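You operate a simulated robot arm through the tools that you are given. There is no shell and no other tool. Be economical: measure what you need, move in short steps, check, and stop when the job is done.

You run a simulated two-armed robot. Do the job below in one go: nothing can be reset, and whatever is moved stays where it is left.

TASK
Switch the fan isolator on, start the fan and set the air flap for a draught in the green.
Fine: swing the window cover shut.

Only the result counts: the job must be done as asked and must still hold three seconds after the hand-in. Knocking over, shifting, dropping, spilling or breaking anything else fails it. Lids that push on must go on centred and level and be pressed home; caps that screw on are set level and turned clockwise until they are tight.

THE ROBOT
Two 6-joint arms with two-finger grippers on one trunk, on a base that drives. Base frame: it is fixed to the floor where the robot stands at the start and does not move with it; the origin is under the middle of the robot, x ahead of it, y to its left, z up. Lengths are in mm, angles in degrees, forces in N, time in s.
The left shoulder is at the start at [30, 178, 1263], the right one opposite. With the tool pointing down near the work surface each hand reaches from about 600 to 600 mm from the robot's upright axis, wherever it stands, measured 20 degrees to its own side. Places, roughly: air flap lever [300, -500, 1100]; draught gauge [600, 400, 1600]; exhaust lever [200, -500, 1400]; fan control box [600, 400, 1300]; fan isolator switch [600, 600, 1300]; fan start button [500, 500, 1300]; window cover [400, 0, 1500]. Payload 2.54 kg a hand.
The TCP of each hand is the grasp point between the finger pads, 30 mm short of the fingertips. In the tool frame z runs along the fingers and y along their closing line. Largest opening 116 mm; the body of the gripper starts 95 mm behind the TCP.
Orientation is that of the tool frame in the base frame, as a unit quaternion [x, y, z, w]. With the fingers straight down and closing along the base's y, the tool's x points along the base's -x, its y along +y and its z along -z.

THE INTERFACE
- The arms move only by the tool nudge_tool. It takes "left_rows", "right_rows" or both (then of equal length, played together; a hand with none holds still); each is a list that holds one entry, the list of rows, each a list of 6 numbers: the shift along the base's x, y, z in mm, then the turn, a rotation vector about the base's x, y, z in degrees. In form: [[[tx, ty, tz, wx, wy, wz], ...]]. A call has 1 to 8 rows; each row shifts and turns the commanded pose from where the row before left it. "left_fingers" and "right_fingers" are, for a hand that has rows, the closure, from 0 (fully open) to 1 (shut), set as the call begins (left out, the last holds). Rows are played at 5 a second. More than 50 mm and 8.6 degrees between two rows, or a gripper value outside its range, and nothing of the call is played. Where a pose cannot be reached the arm comes as near as it can. A force on the tool above 40 N (or 10 N above the force at the start of the call, whichever is more), or a blocked arm, ends the call early, and 0.2 s more pass. Each finger travels about 153 mm/s and halts on what it meets, pressing with about 24 N; the grip force reading is that of the motor and also rises with nothing between the fingers. The clock runs only during rows and for 0.2 s after the last one: add rows that do not move to give the fingers time. The reply holds the time, the measured pose of the TCP, the force on the tool along the base axes, the opening and the grip force, in the units named above and with some noise, with the torque about the TCP (base axes, N m) and any sound that the robot's microphone picked up.
- Cameras (640 x 400 px; columns grow to the right, rows downward): "scene" is now at [43, -27.2, 1985.3]; the picture's right is [-0.34, -0.94, 0.00], its down [-0.70, 0.25, -0.66] and it looks along [0.62, -0.23, -0.75] (base axes); focal length 217 px, centre (320, 200). "left" rides on the left gripper at [69, 15, -122] in its tool frame; the picture's right is [-0.21, 0.98, 0.00], its down [-0.83, -0.18, -0.53] and it looks along [-0.52, -0.11, 0.85] (tool axes); focal length 251 px, centre (320, 200). "right" rides on the right gripper at [69, -15, -122] in its tool frame; the picture's right is [0.21, 0.98, 0.00], its down [-0.83, 0.18, -0.53] and it looks along [-0.52, 0.11, 0.85] (tool axes); focal length 251 px, centre (320, 200). There is no depth. A picture from a camera that has moved, and an enlarged one, comes with that camera's place and axes in the base frame and with its lens.
- snapshot(camera): a new picture of that camera. No time passes.
- slide_trunk(by): slides the trunk up (or, below 0, down) by that many mm; the arms and the scene camera ride with it, the base frame stays. It gives what a move gives, with no picture.
- steer(legs): drives the robot by 1 to 6 legs, each [ahead, left, turn to the left] in mm, mm and degrees, along the robot's own axes; the way and the turn of a leg run together, so that a leg with both is an arc; at most 1500 mm and 180 degrees a leg. The arms and the cameras ride along, it lands a little off, and it stops where it bumps. It gives what a move gives.
- pan_tilt(pan, tilt): turns the head with the scene camera to pan (to the left, within 143 degrees either way) and tilt (down, from -29 to 69), counted from straight ahead of the robot. It gives what a move gives.
- close_up(camera, box): a new picture of the part [left, top, right, bottom] of that camera's present view, enlarged. No time passes.
- close_job(): hands the job in; it is judged then, once.

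Go step by step. Nothing tells you exact positions but the pictures and the camera data: compare them with the known pose of the tool, close in by small moves and look again before you grip or let go. The budget is 120 turns and 100 pictures, counting those below and the enlarged ones. Unless the task says otherwise, let go and move clear before handing in, and close with one line.

The tools are called after "Request:" as name(argument=value, ...) on one line, values as JSON. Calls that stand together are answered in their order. nudge_tool: Moves the arms, as the interface text tells. Its arguments: {"type":"object","properties":{"left_rows":{"type":"array"},"left_fingers":{"type":"number"},"right_rows":{"type":"array"},"right_fingers":{"type":"number"}},"required":[]} The other tools are called the same way: slide_trunk (by) slides the trunk up or down; steer (legs) drives the base; pan_tilt (pan, tilt) turns the head that bears the scene camera; snapshot (camera) takes a picture; close_up (camera, box) takes an enlarged picture of a part of a camera's view; close_job () hands the job in.

At the start:

```text
clock: 0.0
left_eef_pos: [439.1, 217.6, 1724.5]
left_orientation: [0.0, 1.0, 0.0, -0.001]
left_wrist_force: [0.2, -0.5, 0.3]
left_moment: [0.01, -0.01, 0.01]
left_grip_width: 115.9
left_grip_force: 0.1
right_eef_pos: [350.7, -97.4, 1725.8]
right_orientation: [-0.001, 1.0, 0.0, 0.0]
right_wrist_force: [0.0, 0.6, -0.9]
right_moment: [-0.02, 0.0, 0.03]
right_grip_width: 116.1
right_grip_force: 0.2
trunk travel left (down, up): [-475.0, 65.0]
robot x, y, heading: [2.8, -0.2, -0.1]
head pan, tilt: [-19.8, 48.4]
```

scene: 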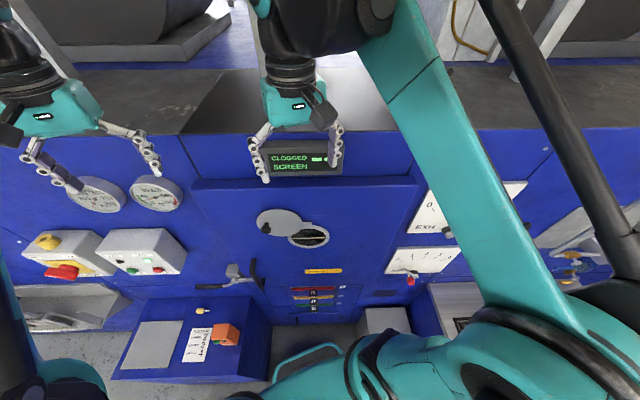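
right: 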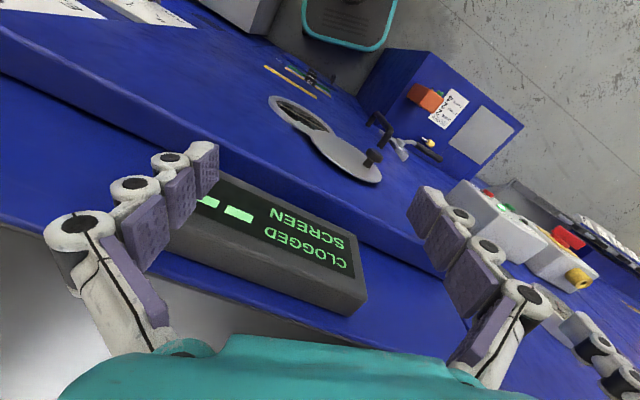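
left: 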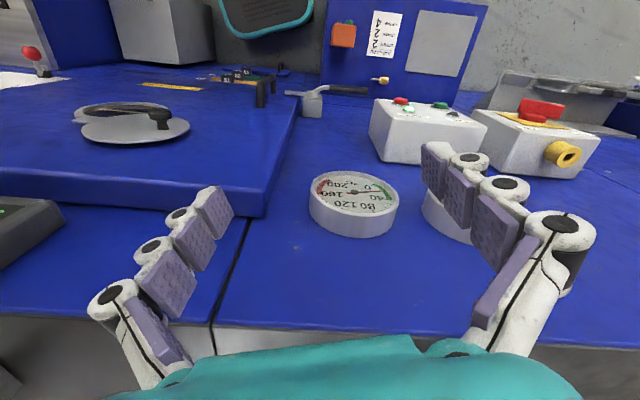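

I see a blue front panel with two gauges, the isolator, the start box, a window cover and two plates with levers. I'll look closer before moving anything.

Request:
close_up(camera="scene", box=[0, 160, 220, 300])

Request:
close_up(camera="scene", box=[210, 180, 370, 320])

Request:
close_up(camera="scene", box=[360, 170, 540, 300])

Request:
close_up(camera="left", box=[270, 0, 640, 240])

```text
2.86 times, centred on (110, 230) of scene
camera zoom: at [43.0, -27.2, 1985.3], right [-0.34, -0.94, 0.0], down [-0.7, 0.25, -0.66], along [0.62, -0.23, -0.75], focal length 619 px, centre (920, 114)
```

zoom: 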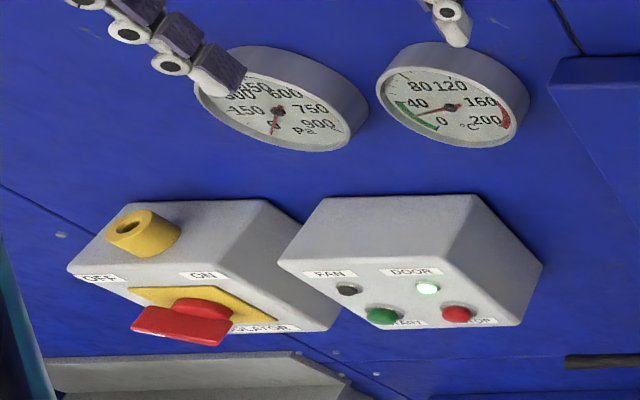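

```text
2.86 times, centred on (290, 250) of scene
camera zoom: at [43.0, -27.2, 1985.3], right [-0.34, -0.94, 0.0], down [-0.7, 0.25, -0.66], along [0.62, -0.23, -0.75], focal length 619 px, centre (406, 57)
```

zoom: 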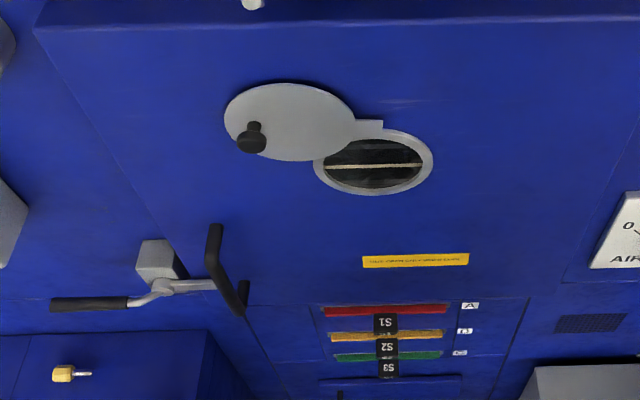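

```text
3.08 times, centred on (450, 235) of scene
camera zoom: at [43.0, -27.2, 1985.3], right [-0.34, -0.94, 0.0], down [-0.7, 0.25, -0.66], along [0.62, -0.23, -0.75], focal length 666 px, centre (-80, 92)
```

zoom: 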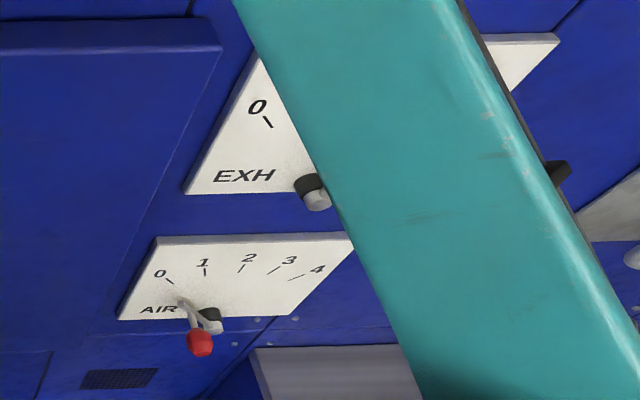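

```text
1.67 times, centred on (455, 120) of left
camera zoom: at [369.6, 231.4, 1845.5], right [0.21, 0.98, 0.0], down [0.83, -0.18, 0.53], along [0.52, -0.11, -0.85], focal length 419 px, centre (95, 333)
```

zoom: 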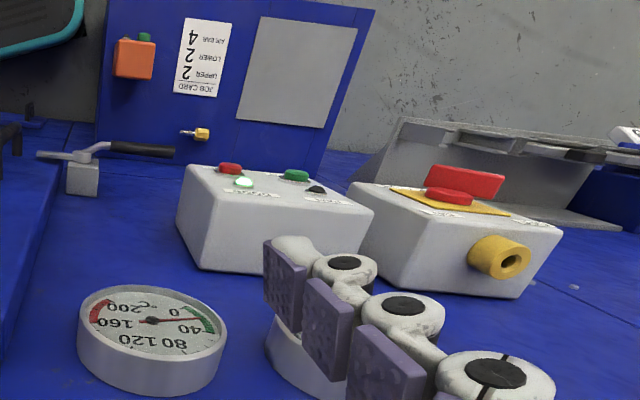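

The panel seems to be vertical at about x≈560, with the temperature gauge at about [534, 240, 1572]. I want to back off for a better view, so I'll check behind first.

Request:
pan_tilt(pan=140, tilt=45)

Request:
snapshot(camera="scene")

Request:
pan_tilt(pan=-140, tilt=45)

Request:
snapshot(camera="scene")

```text
clock: 2.5
left_eef_pos: [438.7, 216.7, 1724.0]
left_orientation: [0.0, 1.0, 0.0, 0.001]
left_wrist_force: [-0.6, -0.5, -0.1]
left_moment: [0.02, -0.02, -0.02]
left_grip_width: 116.1
left_grip_force: 0.0
right_eef_pos: [351.1, -97.2, 1725.8]
right_orientation: [0.0, 1.0, 0.0, 0.0]
right_wrist_force: [0.0, -0.4, 0.1]
right_moment: [0.03, 0.0, 0.03]
right_grip_width: 115.8
right_grip_force: 0.1
trunk travel left (down, up): [-475.0, 65.0]
robot x, y, heading: [-0.6, -0.9, 0.1]
head pan, tilt: [140.0, 45.0]
```

```text
92 pictures are left
camera scene: at [-93.1, 51.7, 1990.0], right [0.64, 0.77, 0.0], down [0.54, -0.45, -0.71], along [-0.54, 0.45, -0.71], focal length 217 px, centre (320, 200)
```

scene: 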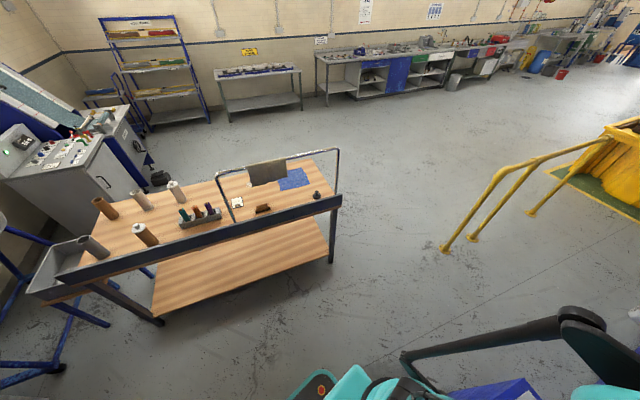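

```text
clock: 6.3
left_eef_pos: [438.6, 217.1, 1723.2]
left_orientation: [-0.001, 1.0, 0.0, -0.001]
left_wrist_force: [0.2, 0.0, 0.0]
left_moment: [0.0, 0.0, 0.01]
left_grip_width: 116.1
left_grip_force: 0.1
right_eef_pos: [350.0, -97.7, 1726.2]
right_orientation: [0.0, 1.0, 0.0, 0.0]
right_wrist_force: [1.1, 0.0, 0.1]
right_moment: [-0.02, 0.04, -0.01]
right_grip_width: 116.0
right_grip_force: 0.0
trunk travel left (down, up): [-475.0, 65.0]
robot x, y, heading: [1.6, -4.8, 0.0]
head pan, tilt: [-140.0, 45.0]
```

```text
91 pictures are left
camera scene: at [-93.1, -52.9, 1990.0], right [-0.64, 0.77, 0.0], down [0.54, 0.45, -0.71], along [-0.54, -0.45, -0.71], focal length 217 px, centre (320, 200)
```

scene: 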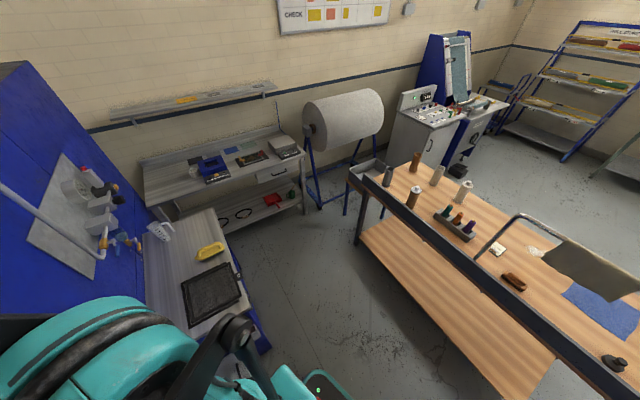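

The space straight behind is free for about a metre. I'll back off 300 mm and view the panel square on.

Request:
steer(legs=[[-300, 0, 0]])

Request:
pan_tilt(pan=15, tilt=40)

Request:
snapshot(camera="scene")

Request:
snapshot(camera="left")

Request:
snapshot(camera="right")

```text
clock: 8.3
left_eef_pos: [145.8, 219.4, 1723.8]
left_orientation: [-0.004, 1.0, 0.0, -0.001]
left_wrist_force: [-0.7, 0.2, -0.1]
left_moment: [-0.02, 0.0, -0.02]
left_grip_width: 116.1
left_grip_force: 0.1
right_eef_pos: [59.2, -95.7, 1725.4]
right_orientation: [-0.003, 1.0, 0.0, 0.0]
right_wrist_force: [0.1, -0.3, -0.9]
right_moment: [0.0, 0.02, -0.01]
right_grip_width: 115.9
right_grip_force: 0.1
trunk travel left (down, up): [-475.0, 65.0]
robot x, y, heading: [-293.5, 0.1, 0.4]
head pan, tilt: [-140.0, 45.0]
```

```text
clock: 10.7
left_eef_pos: [142.2, 218.9, 1723.8]
left_orientation: [-0.003, 1.0, -0.001, 0.0]
left_wrist_force: [-0.2, -0.3, -0.8]
left_moment: [0.0, 0.02, -0.03]
left_grip_width: 116.0
left_grip_force: 0.0
right_eef_pos: [56.1, -96.9, 1725.6]
right_orientation: [-0.003, 1.0, 0.001, 0.001]
right_wrist_force: [0.1, 0.4, 0.1]
right_moment: [0.0, 0.01, -0.02]
right_grip_width: 115.9
right_grip_force: 0.0
trunk travel left (down, up): [-475.0, 65.0]
robot x, y, heading: [-299.8, -0.7, 0.2]
head pan, tilt: [15.0, 40.0]
```

```text
90 pictures are left
camera scene: at [-243.3, 20.7, 1997.2], right [0.27, -0.96, 0.0], down [-0.62, -0.17, -0.77], along [0.74, 0.2, -0.64], focal length 217 px, centre (320, 200)
```

scene: 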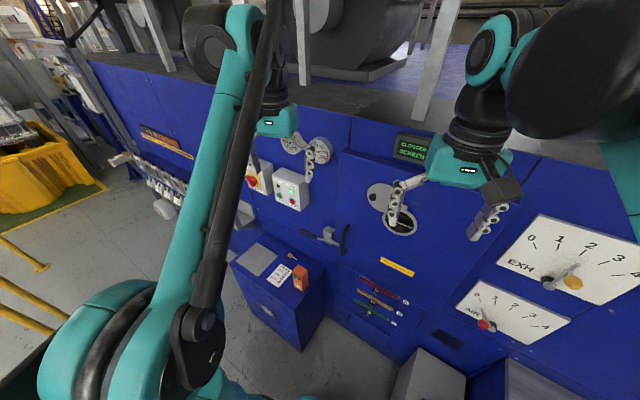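

```text
89 pictures are left
camera left: at [73.6, 233.0, 1845.4], right [0.21, 0.98, 0.0], down [0.83, -0.18, 0.53], along [0.52, -0.11, -0.85], focal length 251 px, centre (320, 200)
```

left: 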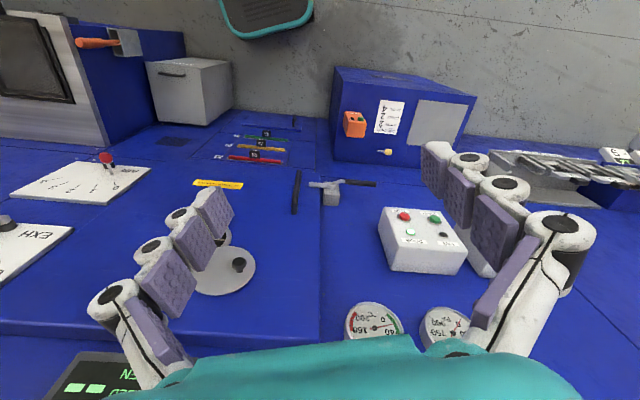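

```text
88 pictures are left
camera right: at [-12.1, -111.8, 1848.6], right [-0.22, 0.98, 0.0], down [0.82, 0.19, 0.53], along [0.52, 0.12, -0.85], focal length 251 px, centre (320, 200)
```

right: 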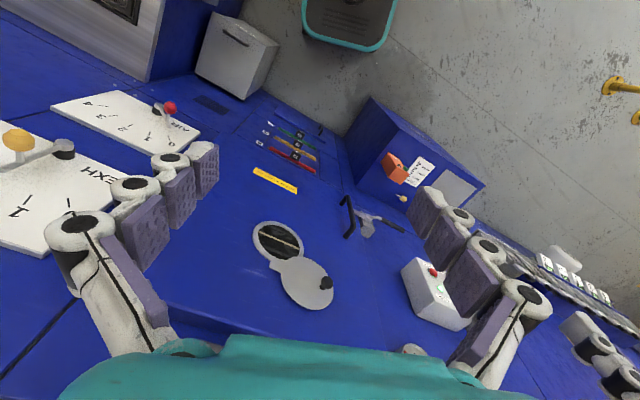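

The view is better now. I'll zoom in on the levers, cover, gauges and boxes.

Request:
close_up(camera="scene", box=[450, 210, 640, 350])

Request:
close_up(camera="right", box=[230, 200, 360, 330])

Request:
close_up(camera="scene", box=[230, 120, 350, 220])

Request:
close_up(camera="right", box=[0, 60, 220, 250])

Request:
close_up(camera="left", box=[330, 190, 510, 350])

```text
2.86 times, centred on (545, 280) of scene
camera zoom: at [-243.3, 20.7, 1997.2], right [0.27, -0.96, 0.0], down [-0.62, -0.17, -0.77], along [0.74, 0.2, -0.64], focal length 619 px, centre (-323, -29)
```

zoom: 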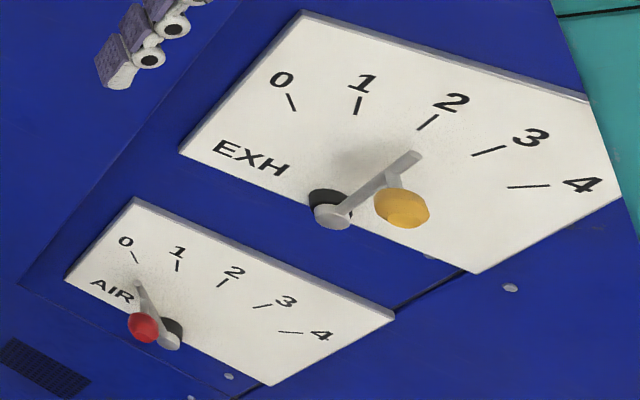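

```text
3.08 times, centred on (295, 265) of right
camera zoom: at [-12.1, -111.8, 1848.6], right [-0.22, 0.98, 0.0], down [0.82, 0.19, 0.53], along [0.52, 0.12, -0.85], focal length 774 px, centre (397, 0)
```

zoom: 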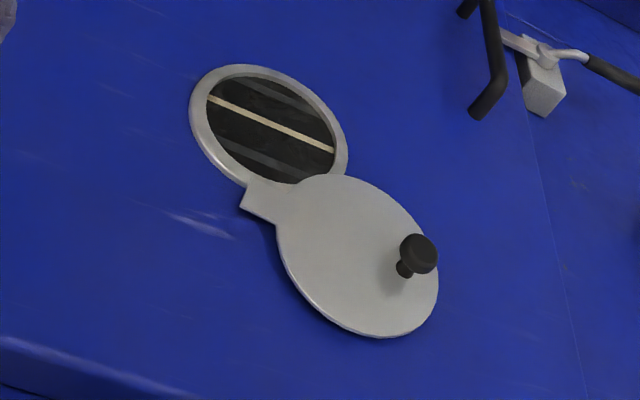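

```text
4.00 times, centred on (290, 170) of scene
camera zoom: at [-243.3, 20.7, 1997.2], right [0.27, -0.96, 0.0], down [-0.62, -0.17, -0.77], along [0.74, 0.2, -0.64], focal length 866 px, centre (440, 320)
```

zoom: 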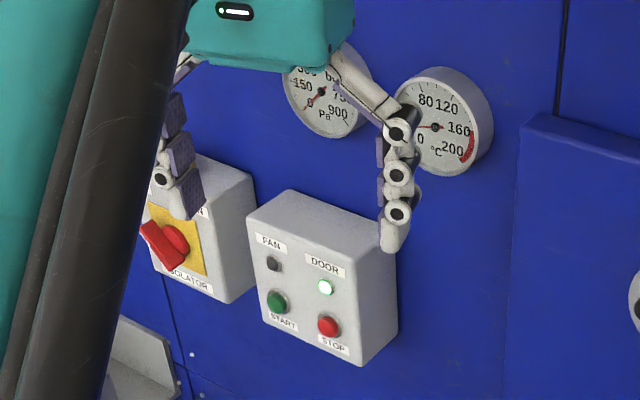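

```text
2.11 times, centred on (110, 155) of right
camera zoom: at [-12.1, -111.8, 1848.6], right [-0.22, 0.98, 0.0], down [0.82, 0.19, 0.53], along [0.52, 0.12, -0.85], focal length 529 px, centre (762, 295)
```

zoom: 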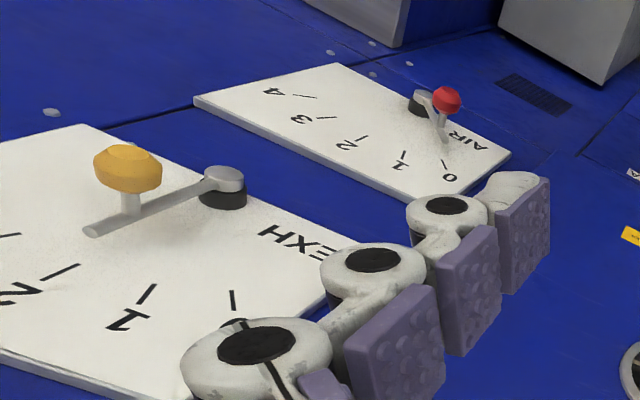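

```text
2.50 times, centred on (420, 270) of left
camera zoom: at [73.6, 233.0, 1845.4], right [0.21, 0.98, 0.0], down [0.83, -0.18, 0.53], along [0.52, -0.11, -0.85], focal length 629 px, centre (70, 25)
```

zoom: 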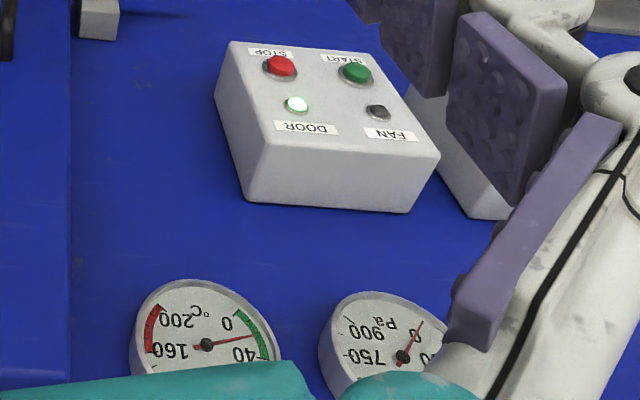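

The panel stands turned about −22° (its inward direction is about [0.93, −0.37]). START is at about [498, 431, 1339], the isolator at about [562, 612, 1350], the air knob at about [238, −497, 1097] and the window at about [385, −119, 1409]. I'll turn square to the panel and move left in front of the switch boxes, staying clear of the low cabinet.

Request:
steer(legs=[[0, 0, -22.2], [-22, 592, 0]])

Request:
pan_tilt(pan=20, tilt=40)

Request:
snapshot(camera="scene")

Request:
snapshot(camera="left")

```text
clock: 15.2
left_eef_pos: [392.7, 587.4, 1724.6]
left_orientation: [0.193, 0.981, 0.0, 0.0]
left_wrist_force: [-0.5, -0.9, -0.3]
left_moment: [0.01, 0.0, -0.03]
left_grip_width: 116.2
left_grip_force: 0.0
right_eef_pos: [193.2, 328.7, 1725.2]
right_orientation: [0.192, 0.981, -0.001, 0.001]
right_wrist_force: [-0.4, -0.7, -0.3]
right_moment: [0.03, 0.01, 0.03]
right_grip_width: 115.9
right_grip_force: 0.1
trunk travel left (down, up): [-475.0, 65.0]
robot x, y, heading: [-95.5, 554.0, -22.2]
head pan, tilt: [15.0, 40.0]
```

```text
clock: 15.9
left_eef_pos: [394.2, 589.4, 1724.0]
left_orientation: [0.192, 0.981, 0.001, -0.001]
left_wrist_force: [-0.4, -0.3, -0.3]
left_moment: [-0.02, 0.05, -0.01]
left_grip_width: 116.0
left_grip_force: 0.0
right_eef_pos: [192.8, 330.2, 1726.5]
right_orientation: [0.192, 0.981, -0.001, 0.0]
right_wrist_force: [0.3, -1.3, 0.5]
right_moment: [0.02, 0.0, -0.01]
right_grip_width: 115.9
right_grip_force: 0.0
trunk travel left (down, up): [-475.0, 65.0]
robot x, y, heading: [-94.1, 552.6, -22.2]
head pan, tilt: [20.0, 40.0]
```

```text
82 pictures are left
camera scene: at [-38.0, 560.8, 1997.2], right [-0.04, -1.0, 0.0], down [-0.64, 0.02, -0.77], along [0.77, -0.03, -0.64], focal length 217 px, centre (320, 200)
```

scene: 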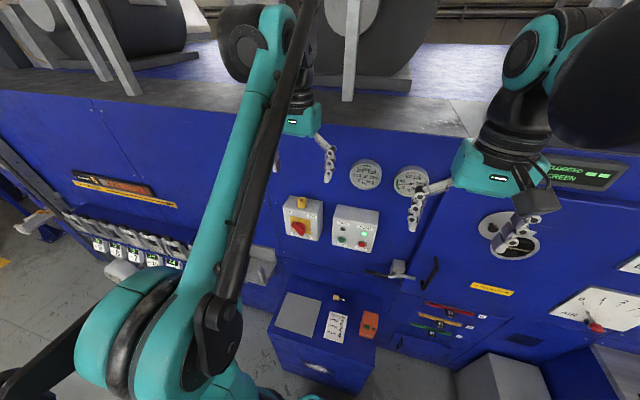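

```text
81 pictures are left
camera left: at [335.6, 627.8, 1845.3], right [0.57, 0.82, 0.0], down [0.7, -0.48, 0.53], along [0.44, -0.3, -0.85], focal length 251 px, centre (320, 200)
```

left: 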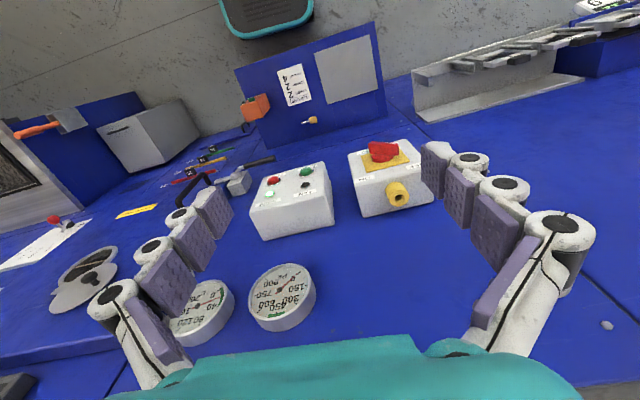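

Request:
close_up(camera="scene", box=[270, 150, 430, 260])

Request:
close_up(camera="left", box=[230, 120, 450, 340])

```text
3.64 times, centred on (350, 205) of scene
camera zoom: at [-38.0, 560.8, 1997.2], right [-0.04, -1.0, 0.0], down [-0.64, 0.02, -0.77], along [0.77, -0.03, -0.64], focal length 788 px, centre (211, 182)
```

zoom: 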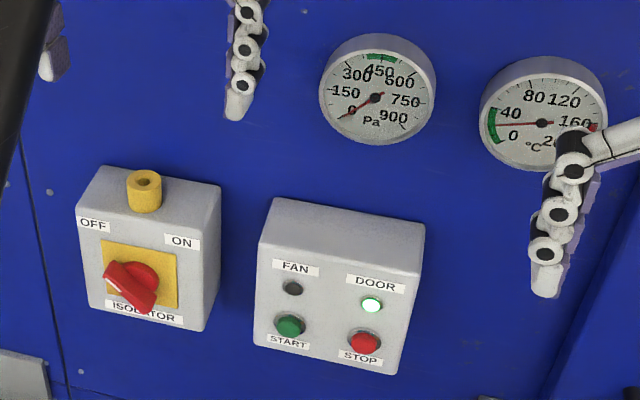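

```text
1.82 times, centred on (340, 230) of left
camera zoom: at [335.6, 627.8, 1845.3], right [0.57, 0.82, 0.0], down [0.7, -0.48, 0.53], along [0.44, -0.3, -0.85], focal length 457 px, centre (284, 146)
```

zoom: 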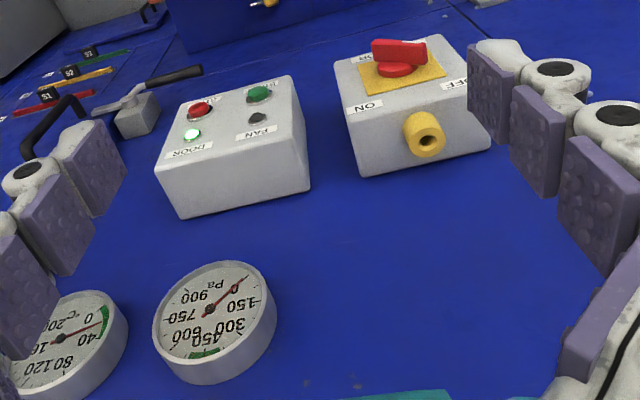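

The draught gauge's green band is at about 400–530 Pa. The isolator handle is at about [581, 629, 1325] and points at OFF (upper left), so it needs a quarter turn clockwise. I'll bring the left tool horizontal, facing the panel.

Request:
nudge_tool(left_rows=[[[0, 0, -20, -3.09, -7.58, 0], [0, 0, -20, -3.09, -7.58, 0], [0, 0, -20, -3.09, -7.58, 0], [0, 0, -20, -3.09, -7.58, 0], [0, 0, -20, -3.09, -7.58, 0], [0, 0, -20, -3.09, -7.58, 0], [0, 0, -20, -3.09, -7.58, 0], [0, 0, -20, -3.09, -7.58, 0]]])

Request:
nudge_tool(left_rows=[[[0, 0, -40, -3.09, -7.58, 0], [0, 0, -40, -3.09, -7.58, 0], [0, 0, -40, -3.09, -7.58, 0], [10, 30, -40, 0, 0, 0], [10, 30, -40, 0, 0, 0], [10, 30, -40, 0, 0, 0], [10, 10, 0, 0, 0, 0]]])

Request:
snapshot(camera="left")

Request:
snapshot(camera="scene")

```text
clock: 17.7
left_eef_pos: [393.8, 587.5, 1563.9]
left_orientation: [0.162, 0.825, -0.105, 0.531]
left_wrist_force: [0.3, -0.3, -0.3]
left_moment: [0.0, -0.02, 0.0]
left_grip_width: 116.0
left_grip_force: 0.0
right_eef_pos: [192.2, 330.2, 1727.4]
right_orientation: [0.193, 0.981, 0.001, 0.0]
right_wrist_force: [0.3, 0.5, 0.3]
right_moment: [-0.02, 0.02, -0.03]
right_grip_width: 116.1
right_grip_force: 0.0
trunk travel left (down, up): [-475.0, 65.0]
robot x, y, heading: [-97.1, 553.1, -22.3]
head pan, tilt: [20.0, 40.0]
```

```text
refused: row 4 steps farther than a row can; nothing moved
```

```text
78 pictures are left
camera left: at [270.1, 653.8, 1551.8], right [0.45, 0.87, 0.2], down [-0.2, -0.11, 0.97], along [0.87, -0.48, 0.13], focal length 251 px, centre (320, 200)
```

left: 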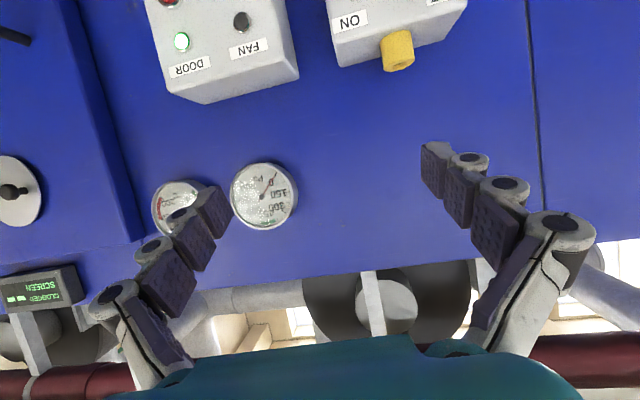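

```text
77 pictures are left
camera scene: at [-38.6, 560.8, 1997.3], right [-0.04, -1.0, 0.0], down [-0.64, 0.02, -0.77], along [0.77, -0.03, -0.64], focal length 217 px, centre (320, 200)
```

scene: 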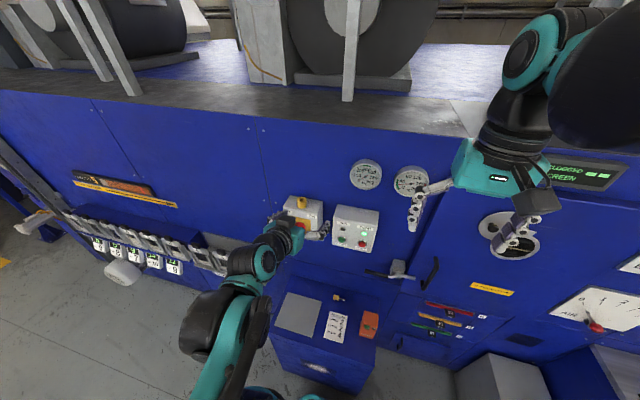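

The left arm has reconfigured well. I'll continue down to a standoff in front of the isolator and pre-roll −42° to span the handle.

Request:
nudge_tool(left_rows=[[[8.4, 11.4, -30, -3.09, -7.58, 0], [8.4, 11.4, -30, -3.09, -7.58, 0], [8.4, 11.4, -30, -3.09, -7.58, 0], [8.4, 11.4, -30, -7.87, 3.21, 0], [8.4, 11.4, -30, -7.87, 3.21, 0], [8.4, 11.4, -30, -7.87, 3.21, 0], [8.4, 11.4, -30, -7.87, 3.21, 0], [8.4, 11.4, -29, -7.87, 3.21, 0]]])

Request:
snapshot(camera="left")

Request:
close_up(camera="scene", box=[230, 150, 430, 290])

```text
clock: 19.5
left_eef_pos: [483.9, 684.4, 1451.1]
left_orientation: [-0.125, 0.697, -0.378, 0.597]
left_wrist_force: [-1.1, -0.4, 0.8]
left_moment: [0.0, 0.03, -0.01]
left_grip_width: 116.0
left_grip_force: 0.0
left hand out of reach, approached as far as the arm can: row 4, 5, 6, 7, 8
right_eef_pos: [193.8, 331.2, 1726.1]
right_orientation: [0.193, 0.981, 0.0, 0.0]
right_wrist_force: [-0.1, 0.3, 0.6]
right_moment: [-0.03, 0.02, 0.0]
right_grip_width: 116.0
right_grip_force: 0.1
trunk travel left (down, up): [-475.0, 65.0]
robot x, y, heading: [-92.5, 552.9, -22.0]
head pan, tilt: [20.0, 40.0]
```

```text
76 pictures are left
camera left: at [356.5, 696.1, 1389.2], right [0.33, 0.8, -0.5], down [-0.33, 0.6, 0.73], along [0.89, -0.07, 0.46], focal length 251 px, centre (320, 200)
```

left: 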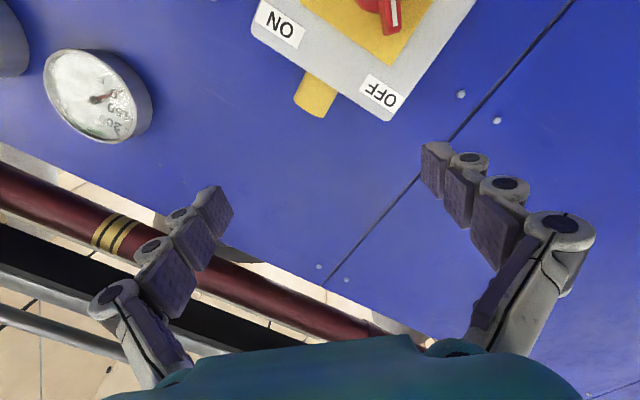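

```text
2.86 times, centred on (330, 220) of scene
camera zoom: at [-37.4, 561.2, 1997.2], right [-0.04, -1.0, 0.0], down [-0.64, 0.02, -0.77], along [0.77, -0.03, -0.64], focal length 619 px, centre (291, 143)
```

zoom: 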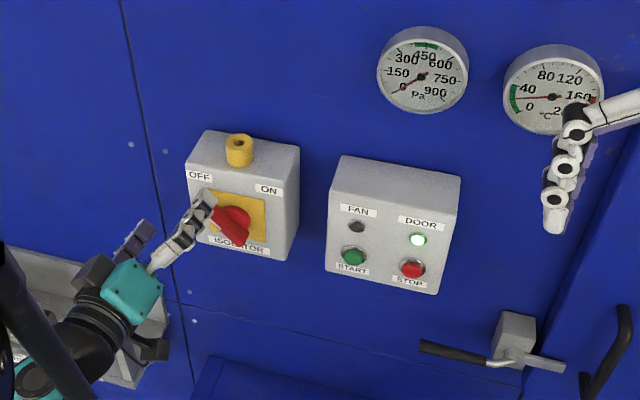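

The target is out of reach with this shoulder height. I'll lower the trunk so that the arm works higher relative to the shoulder.

Request:
slide_trunk(by=-200)

Request:
nudge_tool(left_rows=[[[0, 0, 0, 0, 0, 0]]])

```text
clock: 21.7
left_eef_pos: [481.6, 682.4, 1250.7]
left_orientation: [-0.125, 0.697, -0.378, 0.597]
left_wrist_force: [0.4, 0.1, -0.6]
left_moment: [-0.03, -0.02, -0.01]
left_grip_width: 115.8
left_grip_force: 0.1
right_eef_pos: [192.9, 331.3, 1526.2]
right_orientation: [0.192, 0.981, 0.0, 0.0]
right_wrist_force: [-0.3, -1.2, 0.3]
right_moment: [-0.01, 0.0, 0.01]
right_grip_width: 115.9
right_grip_force: 0.0
trunk travel left (down, up): [-275.0, 265.0]
robot x, y, heading: [-96.0, 554.0, -22.2]
head pan, tilt: [20.0, 40.0]
```

```text
clock: 22.1
left_eef_pos: [483.6, 683.1, 1251.3]
left_orientation: [-0.125, 0.697, -0.377, 0.597]
left_wrist_force: [0.3, -0.2, -0.1]
left_moment: [0.03, 0.05, -0.01]
left_grip_width: 115.9
left_grip_force: 0.2
right_eef_pos: [193.3, 330.6, 1525.7]
right_orientation: [0.192, 0.981, 0.0, 0.0]
right_wrist_force: [0.8, 0.5, 0.3]
right_moment: [-0.01, 0.02, 0.02]
right_grip_width: 116.0
right_grip_force: 0.0
trunk travel left (down, up): [-275.0, 265.0]
robot x, y, heading: [-94.5, 551.6, -22.5]
head pan, tilt: [20.0, 40.0]
```

The tool is horizontal and rolled correctly, so I only need to raise it to handle height.

Request:
nudge_tool(left_rows=[[[-5, -5, 25, 0, 0, 0], [-5, -5, 25, 0, 0, 0], [-2, -3, 24, 0, 0, 0]]])

Request:
snapshot(camera="left")

Request:
close_up(camera="scene", box=[230, 80, 430, 220])

```text
clock: 22.9
left_eef_pos: [470.2, 669.2, 1324.0]
left_orientation: [-0.125, 0.696, -0.379, 0.597]
left_wrist_force: [0.7, 0.0, -0.3]
left_moment: [-0.01, -0.01, 0.0]
left_grip_width: 115.9
left_grip_force: 0.0
right_eef_pos: [191.8, 330.8, 1526.7]
right_orientation: [0.193, 0.981, 0.001, 0.0]
right_wrist_force: [-1.2, 0.3, -0.4]
right_moment: [-0.02, -0.04, -0.01]
right_grip_width: 116.0
right_grip_force: 0.1
trunk travel left (down, up): [-275.0, 265.0]
robot x, y, heading: [-91.6, 550.6, -22.2]
head pan, tilt: [20.0, 40.0]
```

```text
74 pictures are left
camera left: at [344.7, 681.3, 1262.9], right [0.33, 0.8, -0.5], down [-0.33, 0.59, 0.73], along [0.88, -0.07, 0.46], focal length 251 px, centre (320, 200)
```

left: 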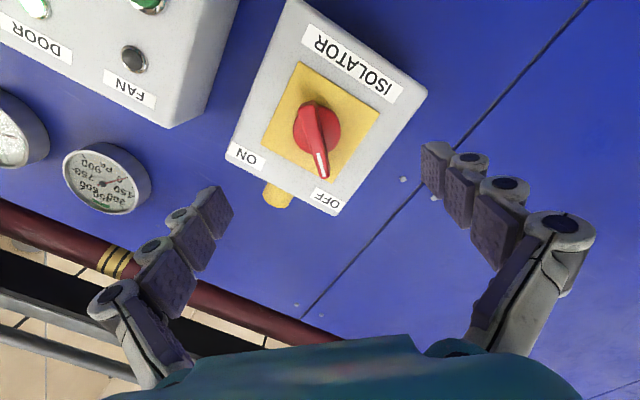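

```text
2.86 times, centred on (330, 150) of scene
camera zoom: at [-39.4, 560.1, 1797.3], right [-0.04, -1.0, 0.0], down [-0.64, 0.02, -0.77], along [0.77, -0.03, -0.64], focal length 619 px, centre (291, 343)
```

zoom: 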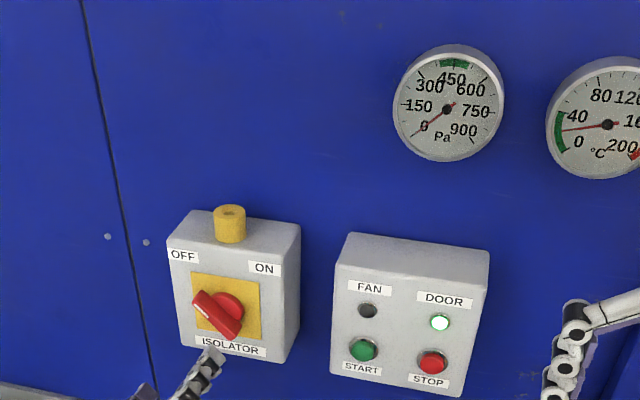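

The isolator axis triangulates well at [585, 619.5, 1326.6], with the box face at p≈317, and the tool is nearly aligned. I'll advance about 88 mm with the fingers open.

Request:
nudge_tool(left_rows=[[[27, -12, 1, 0, 0, 0], [27, -12, 1, 0, 0, 0], [27, -12, 0.5, 0, 0, 0]]], left_fingers=0.3)

Request:
snapshot(camera="left")

Request:
close_up(camera="scene", box=[250, 120, 370, 220])

```text
clock: 23.7
left_eef_pos: [554.8, 631.4, 1327.7]
left_orientation: [-0.126, 0.697, -0.377, 0.596]
left_wrist_force: [0.9, -0.4, -0.3]
left_moment: [0.03, 0.0, -0.02]
left_grip_width: 81.0
left_grip_force: 0.0
right_eef_pos: [193.9, 330.3, 1526.1]
right_orientation: [0.192, 0.981, 0.0, -0.001]
right_wrist_force: [1.3, -0.3, -0.5]
right_moment: [0.01, 0.05, 0.0]
right_grip_width: 116.1
right_grip_force: 0.1
trunk travel left (down, up): [-275.0, 265.0]
robot x, y, heading: [-90.6, 551.3, -22.1]
head pan, tilt: [20.0, 40.0]
```

```text
72 pictures are left
camera left: at [427.4, 645.0, 1266.1], right [0.32, 0.8, -0.5], down [-0.33, 0.59, 0.73], along [0.89, -0.07, 0.46], focal length 251 px, centre (320, 200)
```

left: 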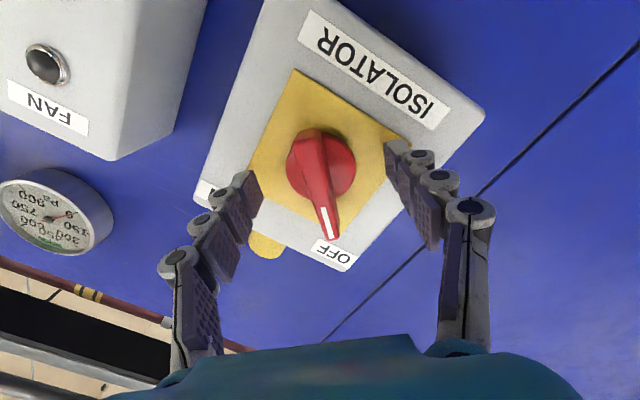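

```text
4.00 times, centred on (310, 170) of scene
camera zoom: at [-36.0, 560.1, 1797.2], right [-0.04, -1.0, 0.0], down [-0.64, 0.02, -0.77], along [0.76, -0.03, -0.64], focal length 866 px, centre (360, 320)
```

zoom: 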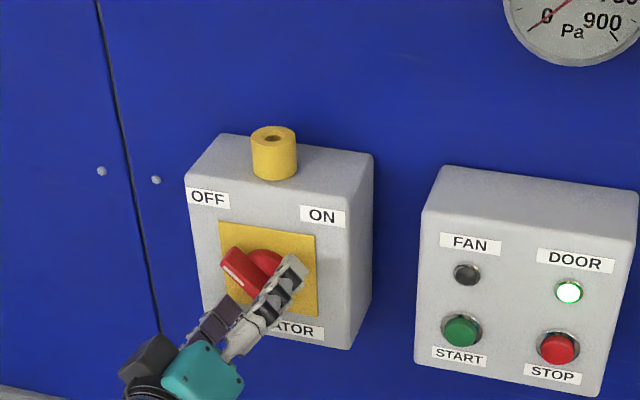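

The fingers straddle the handle. I'll close on it.

Request:
nudge_tool(left_rows=[[[0, 0, 0, 0, 0, 0], [0, 0, 0, 0, 0, 0], [0, 0, 0, 0, 0, 0], [0, 0, 0, 0, 0, 0]]], left_fingers=1)

Request:
snapshot(camera="left")

```text
clock: 24.7
left_eef_pos: [551.9, 632.7, 1328.8]
left_orientation: [-0.125, 0.696, -0.378, 0.597]
left_wrist_force: [-4.1, -0.7, 2.0]
left_moment: [0.07, 0.3, 0.62]
left_grip_width: 14.1
left_grip_force: 40.7
right_eef_pos: [191.8, 329.1, 1526.3]
right_orientation: [0.194, 0.981, 0.0, 0.0]
right_wrist_force: [0.0, -0.2, 0.4]
right_moment: [-0.04, 0.03, -0.02]
right_grip_width: 116.0
right_grip_force: 0.0
trunk travel left (down, up): [-275.0, 265.0]
robot x, y, heading: [-94.1, 555.1, -22.0]
head pan, tilt: [20.0, 40.0]
```

```text
70 pictures are left
camera left: at [424.7, 645.3, 1267.2], right [0.33, 0.8, -0.5], down [-0.33, 0.59, 0.73], along [0.88, -0.07, 0.46], focal length 251 px, centre (320, 200)
```

left: 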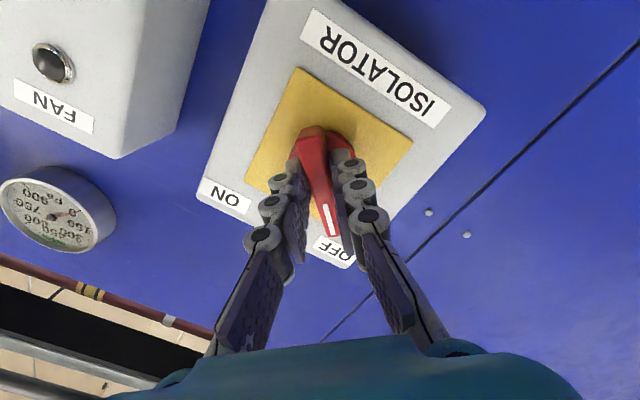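

The handle is gripped on its axis. I'll turn clockwise in steps.

Request:
nudge_tool(left_rows=[[[0, 0, 0, 7.6, -3.1, 0], [0, 0, 0, 7.6, -3.1, 0], [0, 0, 0, 7.6, -3.1, 0], [0, 0, 0, 7.6, -3.1, 0], [0, 0, 0, 7.6, -3.1, 0], [0, 0, 0, 7.6, -3.1, 0], [0, 0, 0, 7.6, -3.1, 0]]])

Request:
snapshot(camera="left")

```text
clock: 26.3
left_eef_pos: [552.0, 634.5, 1328.0]
left_orientation: [0.225, 0.67, -0.042, 0.706]
left_wrist_force: [2.2, 0.4, 11.5]
left_moment: [-0.04, 0.23, 0.91]
left_grip_width: 14.5
left_grip_force: 40.5
right_eef_pos: [193.2, 331.1, 1526.2]
right_orientation: [0.192, 0.981, -0.001, 0.0]
right_wrist_force: [-0.4, -0.2, -0.2]
right_moment: [-0.06, 0.0, 0.01]
right_grip_width: 116.1
right_grip_force: 0.2
trunk travel left (down, up): [-275.0, 265.0]
robot x, y, heading: [-97.3, 553.3, -22.1]
head pan, tilt: [20.0, 40.0]
```

```text
69 pictures are left
camera left: at [450.3, 710.0, 1264.7], right [0.33, 0.82, 0.46], down [-0.64, -0.16, 0.75], along [0.69, -0.55, 0.47], focal length 251 px, centre (320, 200)
```

left: 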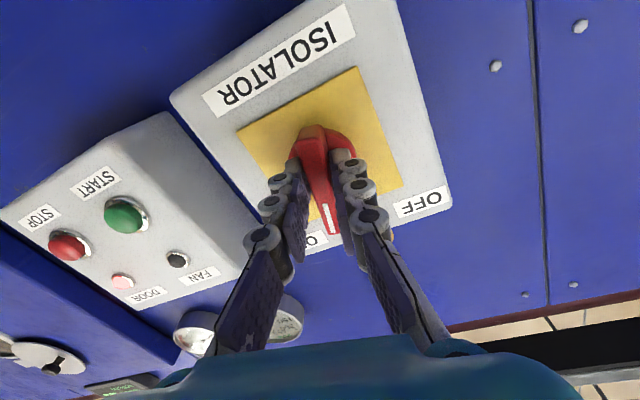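

The handle is moving and is now at about +12° past vertical. I'll turn it further.

Request:
nudge_tool(left_rows=[[[0, 0, -1, 7.6, -3.1, 0], [0, 0, -1, 7.6, -3.1, 0], [0, 0, -1, 7.6, -3.1, 0], [0, 0, 0, 7.6, -3.1, 0]]])

Request:
snapshot(camera="left")

Request:
close_up(camera="scene", box=[250, 80, 430, 220])

```text
clock: 26.9
left_eef_pos: [551.5, 635.6, 1327.2]
left_orientation: [0.31, 0.634, 0.054, 0.706]
left_wrist_force: [-1.2, 1.0, 16.0]
left_moment: [-0.43, -1.02, 0.41]
left_grip_width: 14.4
left_grip_force: 41.0
right_eef_pos: [191.8, 329.9, 1526.4]
right_orientation: [0.193, 0.981, 0.0, 0.001]
right_wrist_force: [-0.4, 0.1, 0.1]
right_moment: [0.0, 0.02, 0.04]
right_grip_width: 115.8
right_grip_force: 0.1
trunk travel left (down, up): [-275.0, 265.0]
robot x, y, heading: [-95.7, 554.2, -22.1]
head pan, tilt: [20.0, 40.0]
stopped in row 3 (left hand): the force on the tool passed its limit at 43 N (the readings are from after the stop); the commanded pose is now the measured one
```

```text
68 pictures are left
camera left: at [455.9, 724.8, 1274.6], right [0.27, 0.68, 0.68], down [-0.71, -0.33, 0.62], along [0.65, -0.65, 0.39], focal length 251 px, centre (320, 200)
```

left: 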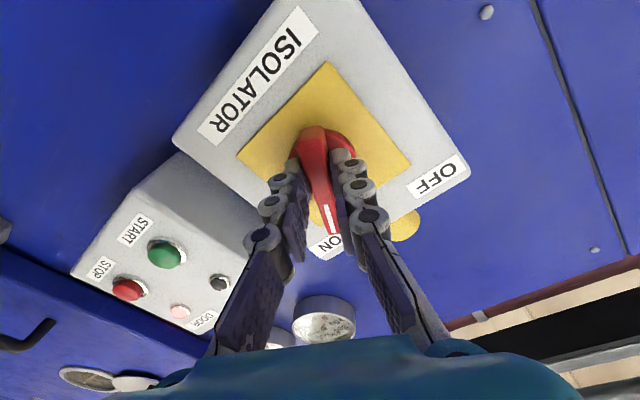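

```text
2.86 times, centred on (340, 150) of scene
camera zoom: at [-40.5, 560.4, 1797.2], right [-0.04, -1.0, 0.0], down [-0.64, 0.02, -0.77], along [0.77, -0.03, -0.64], focal length 619 px, centre (263, 343)
```

zoom: 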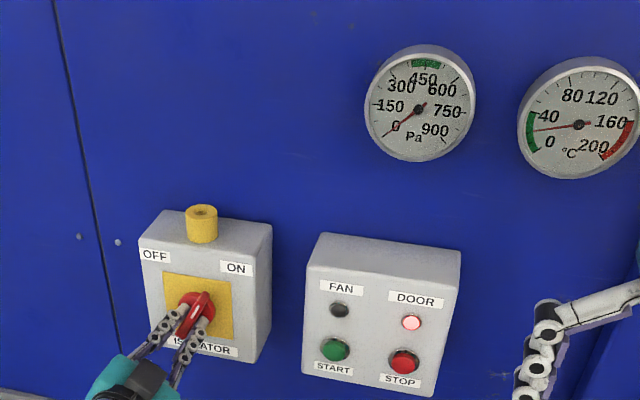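

The handle now points close to ON. Most of the force is sideways rather than torque, so I'll ease up 2 mm and turn a little more to find the end.

Request:
nudge_tool(left_rows=[[[0, 0, 2, 0, 0, 0], [0, 0, 0.5, 4, -1.6, 0], [0, 0, 0.5, 4, -1.6, 0], [0, 0, 0.5, 4, -1.6, 0], [0, 0, 0.5, 4, -1.6, 0]]])

```text
clock: 28.2
left_eef_pos: [553.3, 634.6, 1328.6]
left_orientation: [0.404, 0.581, 0.155, 0.689]
left_wrist_force: [-3.0, -0.1, -12.6]
left_moment: [-0.62, -0.27, 0.4]
left_grip_width: 14.3
left_grip_force: 40.9
right_eef_pos: [193.8, 330.4, 1526.8]
right_orientation: [0.192, 0.981, 0.0, 0.0]
right_wrist_force: [0.3, 0.5, -0.2]
right_moment: [-0.01, -0.01, 0.02]
right_grip_width: 116.2
right_grip_force: 0.1
trunk travel left (down, up): [-275.0, 265.0]
robot x, y, heading: [-91.1, 555.2, -22.1]
head pan, tilt: [20.0, 40.0]
stopped in row 5 (left hand): the force on the tool passed its limit at 41 N (the readings are from after the stop); the commanded pose is now the measured one
```

The tool has turned 90° in total. I'll let go, back off and look.

Request:
nudge_tool(left_rows=[[[0, 0, 0, 0, 0, 0], [0, 0, 0, 0, 0, 0], [-28, 11.3, 0, 0, 0, 0], [-28, 11.3, 0, 0, 0, 0], [-37, 15, 0, 0, 0, 0]]], left_fingers=0.3)

Request:
close_up(camera="scene", box=[250, 80, 430, 220])

Request:
snapshot(camera="left")

```text
clock: 29.4
left_eef_pos: [456.3, 672.9, 1328.2]
left_orientation: [0.403, 0.581, 0.156, 0.69]
left_wrist_force: [0.0, -0.2, -0.5]
left_moment: [0.01, 0.02, 0.03]
left_grip_width: 81.3
left_grip_force: 0.1
right_eef_pos: [191.0, 329.7, 1527.0]
right_orientation: [0.192, 0.981, 0.0, 0.001]
right_wrist_force: [-1.2, 0.1, 0.2]
right_moment: [0.0, -0.07, 0.01]
right_grip_width: 115.8
right_grip_force: 0.0
trunk travel left (down, up): [-275.0, 265.0]
robot x, y, heading: [-95.7, 553.0, -22.2]
head pan, tilt: [20.0, 40.0]
```

```text
2.86 times, centred on (340, 150) of scene
camera zoom: at [-41.3, 560.5, 1797.4], right [-0.04, -1.0, 0.0], down [-0.64, 0.02, -0.77], along [0.77, -0.03, -0.64], focal length 619 px, centre (263, 343)
```

zoom: 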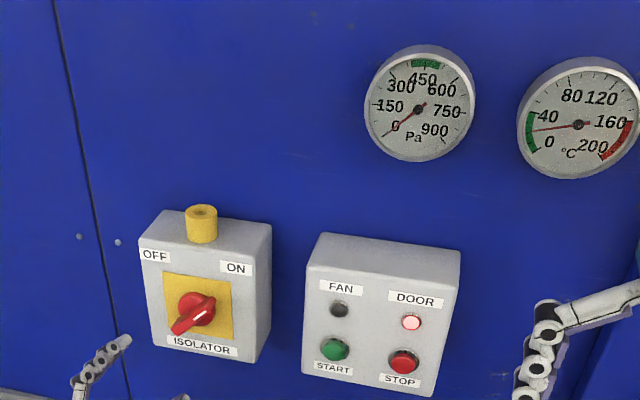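

```text
65 pictures are left
camera left: at [365.5, 774.4, 1293.0], right [0.19, 0.47, 0.87], down [-0.77, -0.48, 0.42], along [0.61, -0.75, 0.27], focal length 251 px, centre (320, 200)
```

left: 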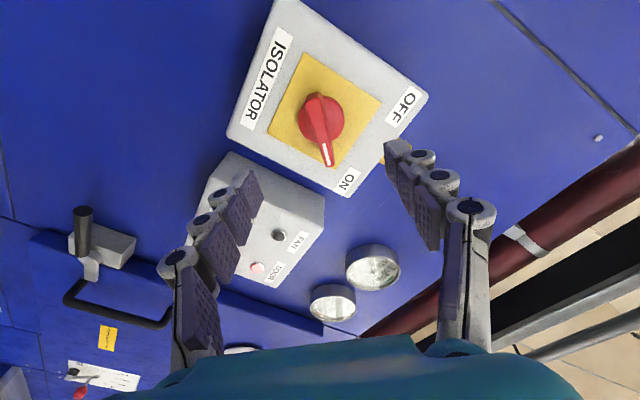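

The isolator is ON and the handle is resting at ON. Next is START, at about [527, 451, 1308]: I'll shut the left fingers, roll back level and stand off in front of it.

Request:
nudge_tool(left_rows=[[[0, -32, -3.3, -7.2, 2.93, 0], [0, -32, -3.3, -7.2, 2.93, 0], [0, -32, -3.3, -7.2, 2.93, 0], [0, -32, -3.3, -7.2, 2.93, 0], [0, -32, -3.3, -7.2, 2.93, 0], [0, -32, -3.3, -7.2, 2.93, 0]]], left_fingers=1)

Request:
snapshot(camera="left")

Request:
close_up(camera="scene", box=[310, 120, 430, 220])

```text
clock: 30.8
left_eef_pos: [459.2, 479.2, 1308.7]
left_orientation: [0.14, 0.694, -0.131, 0.694]
left_wrist_force: [0.1, -1.0, 0.6]
left_moment: [0.02, 0.01, 0.01]
left_grip_width: 0.1
left_grip_force: 24.0
right_eef_pos: [194.6, 329.9, 1525.2]
right_orientation: [0.192, 0.981, 0.0, -0.001]
right_wrist_force: [-0.6, -0.2, 0.6]
right_moment: [0.01, -0.01, 0.0]
right_grip_width: 115.9
right_grip_force: 0.0
trunk travel left (down, up): [-275.0, 265.0]
robot x, y, heading: [-95.8, 554.8, -22.4]
head pan, tilt: [20.0, 40.0]
```

```text
64 pictures are left
camera left: at [352.3, 539.3, 1239.8], right [0.37, 0.9, 0.23], down [-0.57, 0.02, 0.82], along [0.74, -0.43, 0.52], focal length 251 px, centre (320, 200)
```

left: 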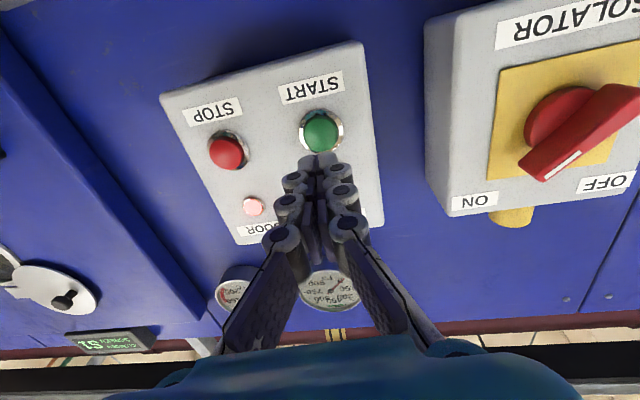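

```text
4.00 times, centred on (370, 170) of scene
camera zoom: at [-37.9, 559.3, 1797.2], right [-0.04, -1.0, 0.0], down [-0.64, 0.02, -0.77], along [0.77, -0.03, -0.64], focal length 866 px, centre (120, 320)
```

zoom: 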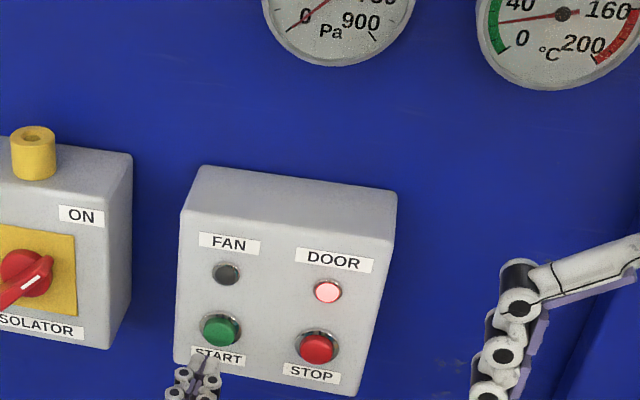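

START is at about [537, 450, 1300]. I'll lower 9 mm and press forward in short steps.

Request:
nudge_tool(left_rows=[[[1, 2, -9, 0, 0, 0], [14, -5.7, 0, 0, 0, 0], [14, -5.7, 0, 0, 0, 0], [7.4, -3, 0, 0, 0, 0]]])

Request:
close_up(camera="left", box=[200, 50, 440, 200])

```text
clock: 31.8
left_eef_pos: [495.8, 466.6, 1300.1]
left_orientation: [0.141, 0.694, -0.131, 0.694]
left_wrist_force: [-0.5, 0.5, -0.3]
left_moment: [0.02, 0.03, 0.0]
left_grip_width: 0.2
left_grip_force: 23.7
right_eef_pos: [194.3, 331.2, 1526.6]
right_orientation: [0.193, 0.981, 0.0, 0.0]
right_wrist_force: [-0.5, 0.7, 0.1]
right_moment: [-0.01, 0.02, 0.0]
right_grip_width: 116.1
right_grip_force: 0.0
trunk travel left (down, up): [-275.0, 265.0]
robot x, y, heading: [-94.7, 552.4, -22.3]
head pan, tilt: [20.0, 40.0]
```

```text
2.67 times, centred on (320, 125) of left
camera zoom: at [388.2, 527.1, 1231.0], right [0.37, 0.9, 0.23], down [-0.57, 0.02, 0.82], along [0.74, -0.43, 0.52], focal length 670 px, centre (320, 400)
```

zoom: 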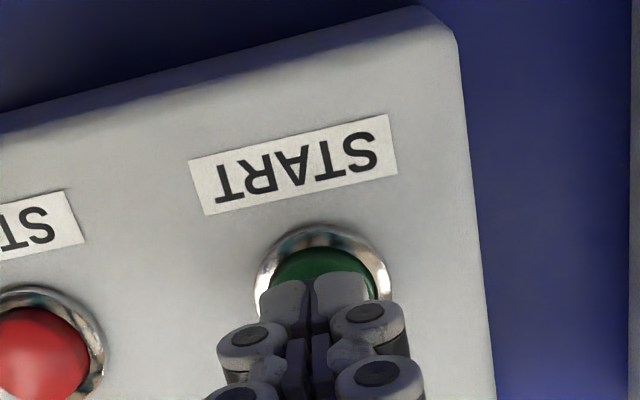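

The fingertips are over the green button, so I'll press it.

Request:
nudge_tool(left_rows=[[[3.7, -1.5, 0, 0, 0, 0], [3.7, -1.5, 0, 0, 0, 0], [3.7, -1.5, 0, 0, 0, 0], [2.8, -1.1, 0, 0, 0, 0], [2.8, -1.1, 0, 0, 0, 0], [2.8, -1.1, 0, 0, 0, 0]]])

Request:
close_up(camera="scene", box=[310, 80, 430, 220])

```text
clock: 33.2
left_eef_pos: [512.2, 460.3, 1301.4]
left_orientation: [0.14, 0.693, -0.131, 0.695]
left_wrist_force: [-19.5, 7.8, -6.9]
left_moment: [0.08, 0.21, 0.0]
left_grip_width: 5.9
left_grip_force: 28.8
right_eef_pos: [190.6, 332.5, 1526.5]
right_orientation: [0.192, 0.981, -0.001, 0.001]
right_wrist_force: [-0.1, -0.3, -0.2]
right_moment: [-0.01, 0.0, 0.02]
right_grip_width: 116.2
right_grip_force: 0.1
trunk travel left (down, up): [-275.0, 265.0]
robot x, y, heading: [-96.4, 552.3, -22.4]
head pan, tilt: [20.0, 40.0]
heard: click
```

```text
2.86 times, centred on (370, 150) of scene
camera zoom: at [-41.9, 562.1, 1797.3], right [-0.04, -1.0, 0.0], down [-0.64, 0.02, -0.77], along [0.77, -0.03, -0.64], focal length 619 px, centre (177, 343)
```

zoom: 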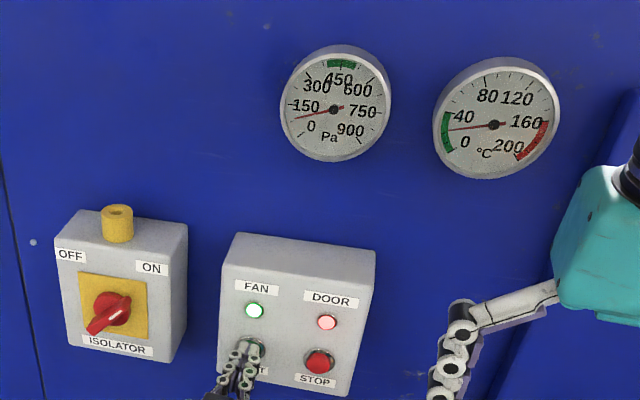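

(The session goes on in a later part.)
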